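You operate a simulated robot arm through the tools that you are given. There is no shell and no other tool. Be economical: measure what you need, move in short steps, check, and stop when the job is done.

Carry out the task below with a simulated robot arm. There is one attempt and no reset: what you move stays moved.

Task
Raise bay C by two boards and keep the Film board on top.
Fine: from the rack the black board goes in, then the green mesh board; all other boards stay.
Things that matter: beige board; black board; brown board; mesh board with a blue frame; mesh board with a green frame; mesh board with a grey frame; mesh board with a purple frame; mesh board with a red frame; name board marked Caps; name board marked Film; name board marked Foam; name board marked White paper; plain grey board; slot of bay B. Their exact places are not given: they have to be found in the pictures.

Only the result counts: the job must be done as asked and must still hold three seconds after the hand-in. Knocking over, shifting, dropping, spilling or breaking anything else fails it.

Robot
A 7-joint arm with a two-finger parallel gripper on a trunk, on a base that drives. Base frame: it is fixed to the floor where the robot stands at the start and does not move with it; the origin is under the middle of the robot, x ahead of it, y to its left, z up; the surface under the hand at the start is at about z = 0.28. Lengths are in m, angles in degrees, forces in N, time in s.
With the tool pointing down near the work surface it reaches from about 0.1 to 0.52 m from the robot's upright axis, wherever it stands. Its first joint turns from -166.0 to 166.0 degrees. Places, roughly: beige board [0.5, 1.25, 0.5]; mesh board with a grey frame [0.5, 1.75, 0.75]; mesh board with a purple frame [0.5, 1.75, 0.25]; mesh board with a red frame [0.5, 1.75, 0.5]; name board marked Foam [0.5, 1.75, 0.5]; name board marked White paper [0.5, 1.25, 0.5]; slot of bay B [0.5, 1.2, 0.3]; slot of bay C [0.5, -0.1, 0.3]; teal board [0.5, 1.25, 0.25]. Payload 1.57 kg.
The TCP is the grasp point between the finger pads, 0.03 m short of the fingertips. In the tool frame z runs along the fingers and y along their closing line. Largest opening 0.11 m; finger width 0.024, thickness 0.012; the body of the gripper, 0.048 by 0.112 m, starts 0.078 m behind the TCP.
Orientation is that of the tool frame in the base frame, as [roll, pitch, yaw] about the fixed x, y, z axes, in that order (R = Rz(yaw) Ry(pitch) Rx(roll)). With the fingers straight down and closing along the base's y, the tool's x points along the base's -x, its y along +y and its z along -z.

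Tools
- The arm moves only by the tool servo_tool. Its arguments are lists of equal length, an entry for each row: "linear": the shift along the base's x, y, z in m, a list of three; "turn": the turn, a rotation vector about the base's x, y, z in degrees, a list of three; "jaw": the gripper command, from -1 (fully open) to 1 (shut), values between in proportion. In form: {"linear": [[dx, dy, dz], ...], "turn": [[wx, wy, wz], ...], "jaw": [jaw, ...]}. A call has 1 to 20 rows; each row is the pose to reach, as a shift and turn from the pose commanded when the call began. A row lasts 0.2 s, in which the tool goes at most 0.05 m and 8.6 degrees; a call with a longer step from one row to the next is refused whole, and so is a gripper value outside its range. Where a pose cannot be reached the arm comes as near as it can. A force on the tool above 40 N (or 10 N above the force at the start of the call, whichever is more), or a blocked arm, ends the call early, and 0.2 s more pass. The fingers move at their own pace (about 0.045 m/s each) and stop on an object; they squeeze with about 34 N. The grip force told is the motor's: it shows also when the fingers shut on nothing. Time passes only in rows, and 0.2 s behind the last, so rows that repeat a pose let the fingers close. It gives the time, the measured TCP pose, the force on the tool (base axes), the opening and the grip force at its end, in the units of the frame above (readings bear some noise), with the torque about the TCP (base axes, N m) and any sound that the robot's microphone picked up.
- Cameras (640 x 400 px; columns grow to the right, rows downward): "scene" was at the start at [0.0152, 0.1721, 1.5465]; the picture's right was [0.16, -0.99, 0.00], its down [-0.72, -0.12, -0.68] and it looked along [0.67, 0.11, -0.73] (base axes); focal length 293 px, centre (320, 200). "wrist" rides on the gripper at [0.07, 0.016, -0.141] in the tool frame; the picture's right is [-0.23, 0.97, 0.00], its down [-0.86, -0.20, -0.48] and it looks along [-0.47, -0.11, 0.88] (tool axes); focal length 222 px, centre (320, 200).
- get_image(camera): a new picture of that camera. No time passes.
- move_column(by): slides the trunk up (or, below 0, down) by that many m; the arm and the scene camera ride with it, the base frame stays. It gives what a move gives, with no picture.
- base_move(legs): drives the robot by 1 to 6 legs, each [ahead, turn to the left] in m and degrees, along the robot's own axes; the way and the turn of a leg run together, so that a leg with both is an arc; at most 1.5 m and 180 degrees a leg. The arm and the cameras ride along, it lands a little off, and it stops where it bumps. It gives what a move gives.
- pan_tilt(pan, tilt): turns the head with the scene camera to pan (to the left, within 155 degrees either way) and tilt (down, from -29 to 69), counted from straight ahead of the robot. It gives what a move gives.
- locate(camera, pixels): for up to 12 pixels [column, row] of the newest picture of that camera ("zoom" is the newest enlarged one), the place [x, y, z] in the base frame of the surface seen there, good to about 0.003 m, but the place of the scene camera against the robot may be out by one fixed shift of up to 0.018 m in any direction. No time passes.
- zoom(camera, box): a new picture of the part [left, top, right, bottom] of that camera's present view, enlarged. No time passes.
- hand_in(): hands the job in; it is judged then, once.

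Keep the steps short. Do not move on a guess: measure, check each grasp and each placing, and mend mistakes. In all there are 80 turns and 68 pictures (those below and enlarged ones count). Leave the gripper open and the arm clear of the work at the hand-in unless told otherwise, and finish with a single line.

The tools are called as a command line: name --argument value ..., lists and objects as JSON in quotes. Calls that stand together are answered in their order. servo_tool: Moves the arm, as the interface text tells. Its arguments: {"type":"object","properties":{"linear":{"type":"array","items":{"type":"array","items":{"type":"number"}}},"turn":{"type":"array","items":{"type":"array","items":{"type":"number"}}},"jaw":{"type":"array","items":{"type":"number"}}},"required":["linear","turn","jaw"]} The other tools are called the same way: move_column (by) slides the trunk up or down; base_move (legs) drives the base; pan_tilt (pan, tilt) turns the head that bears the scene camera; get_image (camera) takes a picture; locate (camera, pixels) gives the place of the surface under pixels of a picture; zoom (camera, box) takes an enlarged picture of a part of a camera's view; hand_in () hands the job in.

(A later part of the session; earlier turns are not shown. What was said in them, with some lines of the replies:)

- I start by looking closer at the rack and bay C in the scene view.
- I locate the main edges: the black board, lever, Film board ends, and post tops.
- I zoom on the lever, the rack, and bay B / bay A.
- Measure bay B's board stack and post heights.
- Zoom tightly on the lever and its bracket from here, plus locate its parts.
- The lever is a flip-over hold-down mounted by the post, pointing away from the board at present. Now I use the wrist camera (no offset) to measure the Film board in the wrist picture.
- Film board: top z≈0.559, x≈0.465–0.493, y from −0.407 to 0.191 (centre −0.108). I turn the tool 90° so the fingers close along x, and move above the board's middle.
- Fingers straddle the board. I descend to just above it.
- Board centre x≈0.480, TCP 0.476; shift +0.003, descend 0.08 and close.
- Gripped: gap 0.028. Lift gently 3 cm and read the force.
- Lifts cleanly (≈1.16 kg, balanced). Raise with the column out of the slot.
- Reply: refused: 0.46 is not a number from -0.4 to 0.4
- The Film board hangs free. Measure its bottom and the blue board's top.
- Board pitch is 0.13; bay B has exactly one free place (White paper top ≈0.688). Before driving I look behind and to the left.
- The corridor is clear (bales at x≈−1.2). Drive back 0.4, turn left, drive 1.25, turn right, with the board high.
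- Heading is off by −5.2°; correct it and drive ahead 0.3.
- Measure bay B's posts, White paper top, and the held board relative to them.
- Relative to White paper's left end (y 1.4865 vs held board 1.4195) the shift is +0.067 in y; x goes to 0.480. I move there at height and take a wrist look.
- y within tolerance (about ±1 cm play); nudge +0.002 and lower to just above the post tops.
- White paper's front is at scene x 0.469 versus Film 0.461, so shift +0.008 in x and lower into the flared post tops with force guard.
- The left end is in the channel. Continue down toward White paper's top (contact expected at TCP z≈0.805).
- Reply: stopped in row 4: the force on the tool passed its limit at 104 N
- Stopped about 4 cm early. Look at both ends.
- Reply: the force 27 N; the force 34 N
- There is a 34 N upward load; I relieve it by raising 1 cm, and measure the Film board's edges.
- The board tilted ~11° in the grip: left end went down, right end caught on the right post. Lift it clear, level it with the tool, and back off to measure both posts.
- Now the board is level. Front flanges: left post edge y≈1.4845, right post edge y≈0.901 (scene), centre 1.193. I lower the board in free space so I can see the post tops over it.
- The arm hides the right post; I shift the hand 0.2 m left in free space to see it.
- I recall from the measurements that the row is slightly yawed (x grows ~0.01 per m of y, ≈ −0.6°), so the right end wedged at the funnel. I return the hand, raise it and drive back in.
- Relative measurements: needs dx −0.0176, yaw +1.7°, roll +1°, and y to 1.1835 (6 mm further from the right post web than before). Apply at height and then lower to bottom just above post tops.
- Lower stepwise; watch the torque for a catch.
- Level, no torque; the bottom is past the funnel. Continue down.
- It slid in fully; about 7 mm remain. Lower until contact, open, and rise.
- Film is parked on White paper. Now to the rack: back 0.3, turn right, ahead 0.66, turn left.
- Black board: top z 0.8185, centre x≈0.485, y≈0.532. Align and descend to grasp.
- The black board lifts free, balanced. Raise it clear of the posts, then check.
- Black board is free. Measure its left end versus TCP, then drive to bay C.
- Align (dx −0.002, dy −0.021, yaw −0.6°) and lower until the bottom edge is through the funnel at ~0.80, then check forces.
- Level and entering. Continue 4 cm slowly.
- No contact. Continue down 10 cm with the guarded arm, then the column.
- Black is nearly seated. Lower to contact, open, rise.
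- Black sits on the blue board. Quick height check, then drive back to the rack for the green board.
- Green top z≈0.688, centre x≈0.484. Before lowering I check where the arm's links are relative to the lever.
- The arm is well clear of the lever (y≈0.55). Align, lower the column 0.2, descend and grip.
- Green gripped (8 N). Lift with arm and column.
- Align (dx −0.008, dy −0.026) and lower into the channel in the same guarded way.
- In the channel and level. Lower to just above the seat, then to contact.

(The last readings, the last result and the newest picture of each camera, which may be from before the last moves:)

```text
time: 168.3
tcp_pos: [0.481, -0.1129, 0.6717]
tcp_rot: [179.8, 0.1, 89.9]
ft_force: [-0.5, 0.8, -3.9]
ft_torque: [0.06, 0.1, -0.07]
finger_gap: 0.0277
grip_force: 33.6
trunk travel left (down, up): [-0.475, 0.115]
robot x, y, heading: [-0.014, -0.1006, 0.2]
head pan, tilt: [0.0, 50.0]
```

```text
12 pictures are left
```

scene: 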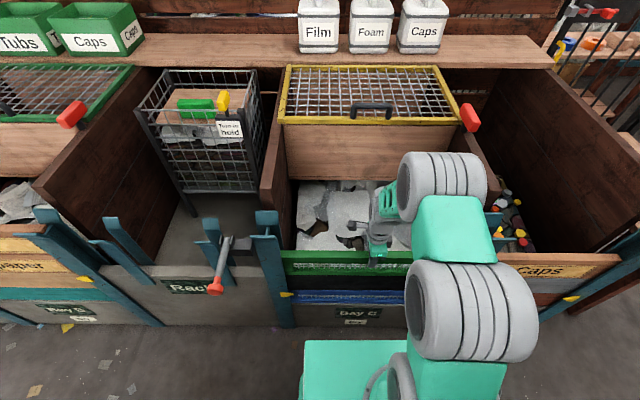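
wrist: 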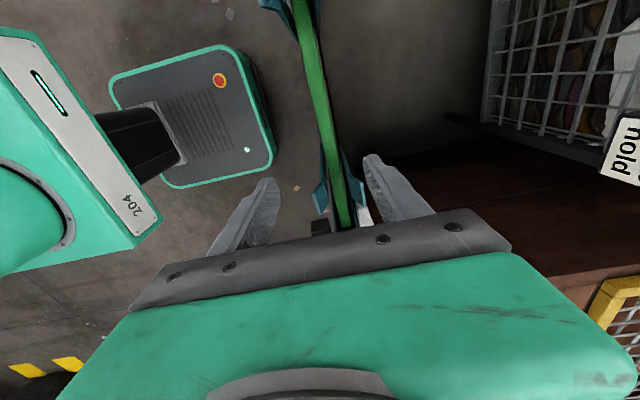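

Seated (load dropped to 4 N). Open, rise, and drive to bay B for the Film board.

servo_tool --linear '[[0, 0, 0], [0, 0, 0], [0, 0, 0], [0, 0, 0.01], [0, 0, 0.04], [0, 0, 0.08], [0, 0, 0.12], [0, 0, 0.16], [0, 0, 0.2], [0, 0, 0.24], [0, 0, 0.28], [0, 0, 0.32], [0, 0, 0.36], [0, 0, 0.36]]' --turn '[[0, 0, 0], [0, 0, 0], [0, 0, 0], [0, 0, 0], [0, 0, 0], [0, 0, 0], [0, 0, 0], [0, 0, 0], [0, 0, 0], [0, 0, 0], [0, 0, 0], [0, 0, 0], [0, 0, 0], [0, 0, 0]]' --jaw '[0.4, 0, -0.3, -0.3, -0.3, -0.3, -0.3, -0.3, -0.3, -0.3, -0.3, -0.3, -0.3, -0.3]'

get_image --camera "scene"

base_move --legs '[[-0.3, 0], [0, 90], [1.29, 0], [0, -88]]'

```text
time: 171.3
tcp_pos: [0.4797, -0.1105, 1.0346]
tcp_rot: [179.8, 0.0, 89.9]
ft_force: [0.5, 0.0, 0.4]
ft_torque: [-0.01, 0.02, 0.01]
finger_gap: 0.0715
grip_force: 0.0
trunk travel left (down, up): [-0.475, 0.115]
robot x, y, heading: [-0.0162, -0.0976, 0.2]
head pan, tilt: [0.0, 50.0]
```

```text
11 pictures are left
```

scene: 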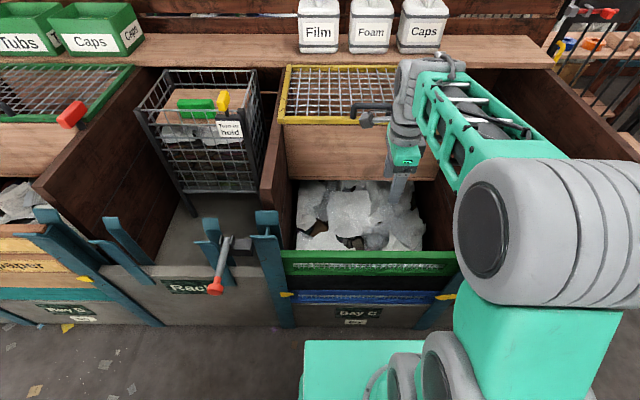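

```text
time: 186.8
tcp_pos: [0.2042, 1.1934, 1.0335]
tcp_rot: [179.8, 0.1, 92.8]
ft_force: [-0.3, -0.2, -0.2]
ft_torque: [-0.01, -0.02, 0.0]
finger_gap: 0.0715
grip_force: 0.0
trunk travel left (down, up): [-0.475, 0.115]
robot x, y, heading: [-0.2917, 1.1825, 3.0]
head pan, tilt: [0.0, 50.0]
```

base_move --legs '[[0, -3.0], [0.285, 0]]'

get_image --camera "wrist"

```text
time: 189.1
tcp_pos: [0.4818, 1.1668, 1.0336]
tcp_rot: [179.8, -0.1, 89.8]
ft_force: [0.9, 0.3, -0.6]
ft_torque: [0.03, -0.01, -0.02]
finger_gap: 0.0716
grip_force: 0.1
trunk travel left (down, up): [-0.475, 0.115]
robot x, y, heading: [-0.0132, 1.1808, 0.2]
head pan, tilt: [0.0, 50.0]
```

```text
10 pictures are left
```

wrist: 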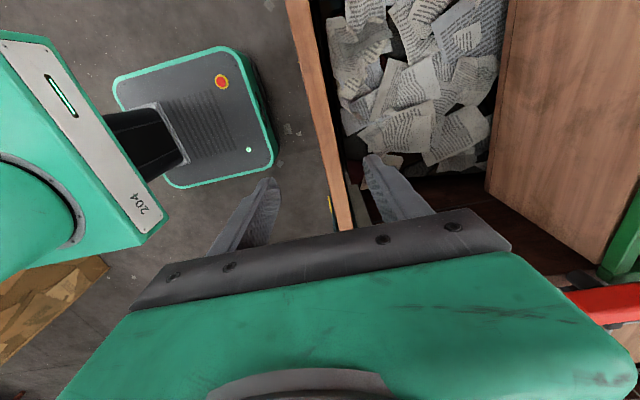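

locate --camera "wrist" --pixels '[[292, 30], [308, 30], [310, 100], [324, 100], [322, 140], [336, 140], [334, 190], [345, 190], [338, 220], [350, 220]]'

```text
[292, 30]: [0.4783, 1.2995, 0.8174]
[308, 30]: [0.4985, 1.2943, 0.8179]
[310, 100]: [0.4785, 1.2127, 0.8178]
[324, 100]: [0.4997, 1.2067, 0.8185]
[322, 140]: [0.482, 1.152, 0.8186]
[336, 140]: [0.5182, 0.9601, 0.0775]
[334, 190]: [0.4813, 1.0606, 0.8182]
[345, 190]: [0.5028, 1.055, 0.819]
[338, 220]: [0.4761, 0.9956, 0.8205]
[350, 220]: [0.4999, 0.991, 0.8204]
```

Film: top z 0.818, centre x≈0.489. Grip at y 1.182 and test-lift.

servo_tool --linear '[[0.004, 0.008, 0], [0.007, 0.015, -0.03], [0.007, 0.015, -0.07], [0.007, 0.015, -0.11], [0.007, 0.015, -0.15], [0.007, 0.015, -0.19], [0.007, 0.015, -0.215], [0.007, 0.015, -0.2286], [0.007, 0.015, -0.2286], [0.007, 0.015, -0.2286], [0.007, 0.015, -0.2286], [0.007, 0.015, -0.2286], [0.007, 0.015, -0.2286], [0.007, 0.015, -0.2286]]' --turn '[[0, 0, 0], [0, 0, 0], [0, 0, 0], [0, 0, 0], [0, 0, 0], [0, 0, 0], [0, 0, 0], [0, 0, 0], [0, 0, 0], [0, 0, 0], [0, 0, 0], [0, 0, 0], [0, 0, 0], [0, 0, 0]]' --jaw '[-0.3, -0.3, -0.3, -0.3, -0.3, -0.3, -0.3, -0.3, -0.3, 1, 1, 1, 1, 1]'

servo_tool --linear '[[0, 0, 0], [0, 0, 0.005], [0, 0, 0.01], [0, 0, 0.02], [0, 0, 0.03], [0, 0, 0.03]]' --turn '[[0, 0, 0], [0, 0, 0], [0, 0, 0], [0, 0, 0], [0, 0, 0], [0, 0, 0]]' --jaw '[1, 1, 1, 1, 1, 1]'

```text
time: 192.1
tcp_pos: [0.4871, 1.1849, 0.8058]
tcp_rot: [179.7, -0.1, 89.8]
ft_force: [2.2, -0.7, 0.4]
ft_torque: [-0.15, -0.08, 0.4]
finger_gap: 0.0276
grip_force: 34.0
trunk travel left (down, up): [-0.475, 0.115]
robot x, y, heading: [-0.011, 1.1842, 0.2]
head pan, tilt: [0.0, 50.0]
```

```text
time: 193.5
tcp_pos: [0.4886, 1.1829, 0.8354]
tcp_rot: [179.9, 0.0, 89.9]
ft_force: [0.7, 0.1, -11.1]
ft_torque: [0.04, -0.01, 0.0]
finger_gap: 0.0278
grip_force: 34.0
trunk travel left (down, up): [-0.475, 0.115]
robot x, y, heading: [-0.0116, 1.1841, 0.1]
head pan, tilt: [0.0, 50.0]
```

Good. Raise clear and drive back to bay C.

servo_tool --linear '[[0, 0, 0.03], [0, 0, 0.06], [0, 0, 0.09], [0, 0, 0.12], [0, 0, 0.15], [0, 0, 0.18], [0, 0, 0.21], [0, 0, 0.24], [0, 0, 0.24]]' --turn '[[0, 0, 0], [0, 0, 0], [0, 0, 0], [0, 0, 0], [0, 0, 0], [0, 0, 0], [0, 0, 0], [0, 0, 0], [0, 0, 0]]' --jaw '[1, 1, 1, 1, 1, 1, 1, 1, 1]'

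base_move --legs '[[-0.3, 0], [0, -90], [1.28, 0], [0, 88]]'

```text
time: 195.5
tcp_pos: [0.4887, 1.1845, 1.0733]
tcp_rot: [179.9, 0.0, 89.8]
ft_force: [-0.3, 0.4, -11.9]
ft_torque: [0.03, 0.01, -0.02]
finger_gap: 0.028
grip_force: 33.8
trunk travel left (down, up): [-0.475, 0.115]
robot x, y, heading: [-0.0111, 1.1816, 0.1]
head pan, tilt: [0.0, 50.0]
```

```text
time: 211.2
tcp_pos: [0.2397, -0.104, 1.0731]
tcp_rot: [179.8, 0.0, 90.2]
ft_force: [-0.2, 0.2, -12.1]
ft_torque: [0.04, 0.0, -0.01]
finger_gap: 0.0279
grip_force: 34.2
trunk travel left (down, up): [-0.475, 0.115]
robot x, y, heading: [-0.2634, -0.1115, 0.8]
head pan, tilt: [0.0, 50.0]
```

base_move --legs '[[0.245, -0.3]]'

get_image --camera "scene"

```text
time: 213.0
tcp_pos: [0.49, -0.1044, 1.0732]
tcp_rot: [179.9, 0.0, 90.0]
ft_force: [1.5, 0.0, -10.5]
ft_torque: [0.01, 0.01, 0.0]
finger_gap: 0.028
grip_force: 34.3
trunk travel left (down, up): [-0.475, 0.115]
robot x, y, heading: [-0.0116, -0.1125, 0.3]
head pan, tilt: [0.0, 50.0]
```

```text
9 pictures are left
```

scene: 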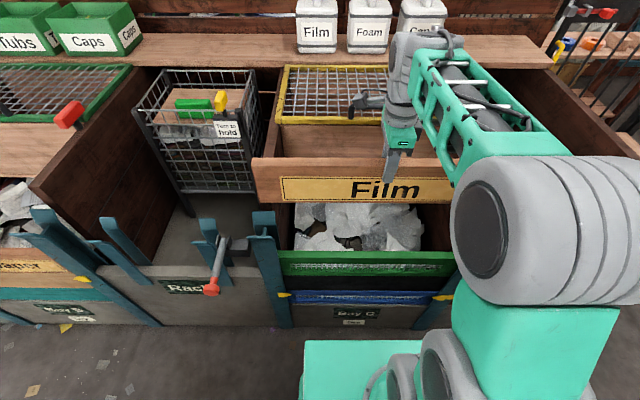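

locate --camera "scene" --pixels '[[254, 160], [256, 170], [256, 185], [290, 185], [370, 190], [440, 170], [310, 256], [430, 257], [300, 268], [430, 268]]'

```text
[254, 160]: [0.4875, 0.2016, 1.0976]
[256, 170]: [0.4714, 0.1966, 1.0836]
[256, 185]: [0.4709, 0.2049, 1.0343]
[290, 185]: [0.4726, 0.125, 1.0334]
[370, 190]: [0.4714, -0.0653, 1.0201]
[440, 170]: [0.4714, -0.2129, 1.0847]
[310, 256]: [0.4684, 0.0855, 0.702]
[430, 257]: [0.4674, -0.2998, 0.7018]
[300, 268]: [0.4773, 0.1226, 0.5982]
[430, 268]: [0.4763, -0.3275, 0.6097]
```

Align (dx −0.009, dy −0.005) and lower guarded through the funnel.

servo_tool --linear '[[-0.005, -0.003, 0], [-0.009, -0.005, 0], [-0.009, -0.005, -0.03], [-0.009, -0.005, -0.06], [-0.009, -0.005, -0.09], [-0.009, -0.005, -0.11], [-0.009, -0.005, -0.13], [-0.009, -0.005, -0.145], [-0.009, -0.005, -0.16], [-0.009, -0.005, -0.16]]' --turn '[[0, 0, 0], [0, 0, 0], [0, 0, 0], [0, 0, 0], [0, 0, 0], [0, 0, 0], [0, 0, 0], [0, 0, 0], [0, 0, 0], [0, 0, 0]]' --jaw '[1, 1, 1, 1, 1, 1, 1, 1, 1, 1]'

servo_tool --linear '[[0, 0, -0.008], [0, 0, -0.016], [0, 0, -0.024], [0, 0, -0.032], [0, 0, -0.04], [0, 0, -0.04]]' --turn '[[0, 0, 0], [0, 0, 0], [0, 0, 0], [0, 0, 0], [0, 0, 0], [0, 0, 0]]' --jaw '[1, 1, 1, 1, 1, 1]'

get_image --camera "scene"

```text
time: 215.2
tcp_pos: [0.4799, -0.1099, 0.9109]
tcp_rot: [179.9, 0.0, 90.0]
ft_force: [-0.5, 0.4, -10.2]
ft_torque: [0.02, -0.01, 0.02]
finger_gap: 0.0281
grip_force: 33.7
trunk travel left (down, up): [-0.475, 0.115]
robot x, y, heading: [-0.0114, -0.1055, 0.2]
head pan, tilt: [0.0, 50.0]
```

```text
time: 216.6
tcp_pos: [0.4812, -0.1106, 0.8718]
tcp_rot: [179.8, 0.0, 90.1]
ft_force: [-0.3, 0.4, -11.6]
ft_torque: [0.01, 0.01, -0.01]
finger_gap: 0.0281
grip_force: 33.7
trunk travel left (down, up): [-0.475, 0.115]
robot x, y, heading: [-0.0105, -0.1046, 0.2]
head pan, tilt: [0.0, 50.0]
```

```text
8 pictures are left
```

scene: 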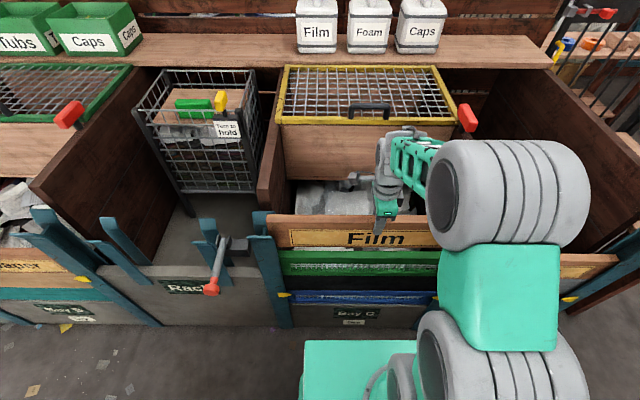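

Level and in the channel. Lower the last ~6.7 cm to contact.

servo_tool --linear '[[0, 0, -0.015], [0, 0, -0.03], [0, 0, -0.045], [0, 0, -0.055], [0, 0, -0.061], [0, 0, -0.065], [0, 0, -0.068], [0, 0, -0.068]]' --turn '[[0, 0, 0], [0, 0, 0], [0, 0, 0], [0, 0, 0], [0, 0, 0], [0, 0, 0], [0, 0, 0], [0, 0, 0]]' --jaw '[1, 1, 1, 1, 1, 1, 1, 1]'

servo_tool --linear '[[0, 0, 0], [0, 0, 0], [0, 0, 0], [0, 0, 0.01], [0, 0, 0.04], [0, 0, 0.08], [0, 0, 0.12], [0, 0, 0.16], [0, 0, 0.2], [0, 0, 0.24], [0, 0, 0.24]]' --turn '[[0, 0, 0], [0, 0, 0], [0, 0, 0], [0, 0, 0], [0, 0, 0], [0, 0, 0], [0, 0, 0], [0, 0, 0], [0, 0, 0], [0, 0, 0], [0, 0, 0]]' --jaw '[0.4, 0, -0.3, -0.3, -0.3, -0.3, -0.3, -0.3, -0.3, -0.3, -1]'

base_move --legs '[[-0.35, 0]]'

pan_tilt --pan 5 --tilt 35

get_image --camera "scene"

```text
time: 218.4
tcp_pos: [0.4805, -0.1097, 0.806]
tcp_rot: [179.7, 0.0, 89.9]
ft_force: [-1.9, -1.4, 11.5]
ft_torque: [-0.14, 0.55, 0.22]
finger_gap: 0.0282
grip_force: 34.4
trunk travel left (down, up): [-0.475, 0.115]
robot x, y, heading: [-0.0088, -0.108, 0.3]
head pan, tilt: [0.0, 50.0]
```

```text
time: 220.8
tcp_pos: [0.4778, -0.1092, 1.047]
tcp_rot: [179.9, 0.1, 90.1]
ft_force: [-0.2, 1.0, 0.8]
ft_torque: [-0.03, 0.0, 0.01]
finger_gap: 0.1056
grip_force: 0.0
trunk travel left (down, up): [-0.475, 0.115]
robot x, y, heading: [-0.0127, -0.1097, 0.4]
head pan, tilt: [0.0, 50.0]
```

```text
time: 223.1
tcp_pos: [0.1338, -0.1124, 1.0473]
tcp_rot: [180.0, 0.0, 89.8]
ft_force: [-0.5, -0.3, 0.6]
ft_torque: [0.02, 0.0, 0.01]
finger_gap: 0.1097
grip_force: 0.0
trunk travel left (down, up): [-0.475, 0.115]
robot x, y, heading: [-0.3556, -0.1084, 0.0]
head pan, tilt: [0.0, 50.0]
```

```text
time: 223.8
tcp_pos: [0.1333, -0.1134, 1.046]
tcp_rot: [179.9, 0.1, 89.7]
ft_force: [0.1, 0.3, -0.3]
ft_torque: [0.01, 0.0, -0.01]
finger_gap: 0.1102
grip_force: 0.0
trunk travel left (down, up): [-0.475, 0.115]
robot x, y, heading: [-0.3553, -0.1106, 0.3]
head pan, tilt: [5.0, 35.0]
```

```text
7 pictures are left
```

scene: 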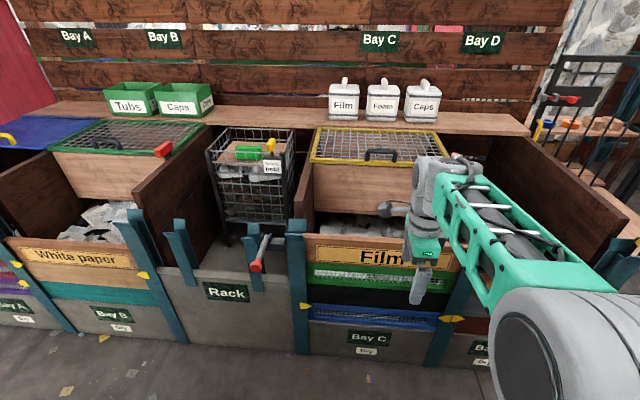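

The stack reads blue, black, green mesh, Film. Check the level of the tops in bay C and bay B.

zoom --camera "scene" --box '[280, 210, 480, 335]'

locate --camera "scene" --pixels '[[312, 236], [360, 238], [440, 245], [20, 240], [120, 244], [450, 248], [315, 262], [400, 270]]'

```text
3.20 times, centred on (380, 272) of scene
```

zoom: 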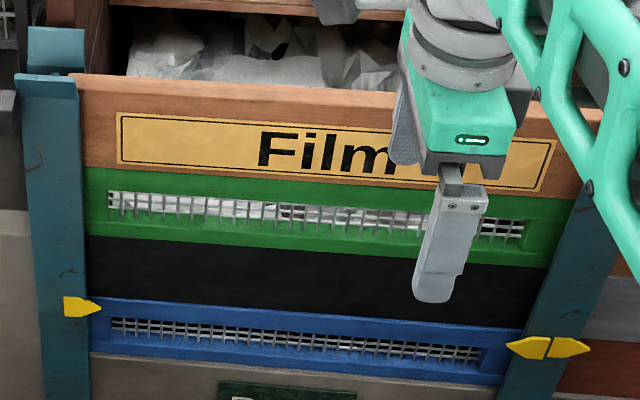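

```text
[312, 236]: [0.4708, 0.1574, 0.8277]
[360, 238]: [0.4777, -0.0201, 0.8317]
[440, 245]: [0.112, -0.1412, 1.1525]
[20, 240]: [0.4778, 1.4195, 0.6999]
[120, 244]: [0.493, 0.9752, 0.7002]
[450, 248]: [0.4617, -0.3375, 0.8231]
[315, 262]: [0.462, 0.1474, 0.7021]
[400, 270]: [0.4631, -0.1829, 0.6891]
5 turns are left
```

The boards in bay C are tight on each other and level, the gripper is open and clear, and bay B is back to how it started. I hand it in.

hand_in

```text
The job is handed in.
```

Bay C is two boards higher: from the bottom it now holds the blue mesh, black, green mesh and Film boards, with Film on top and the job handed in.
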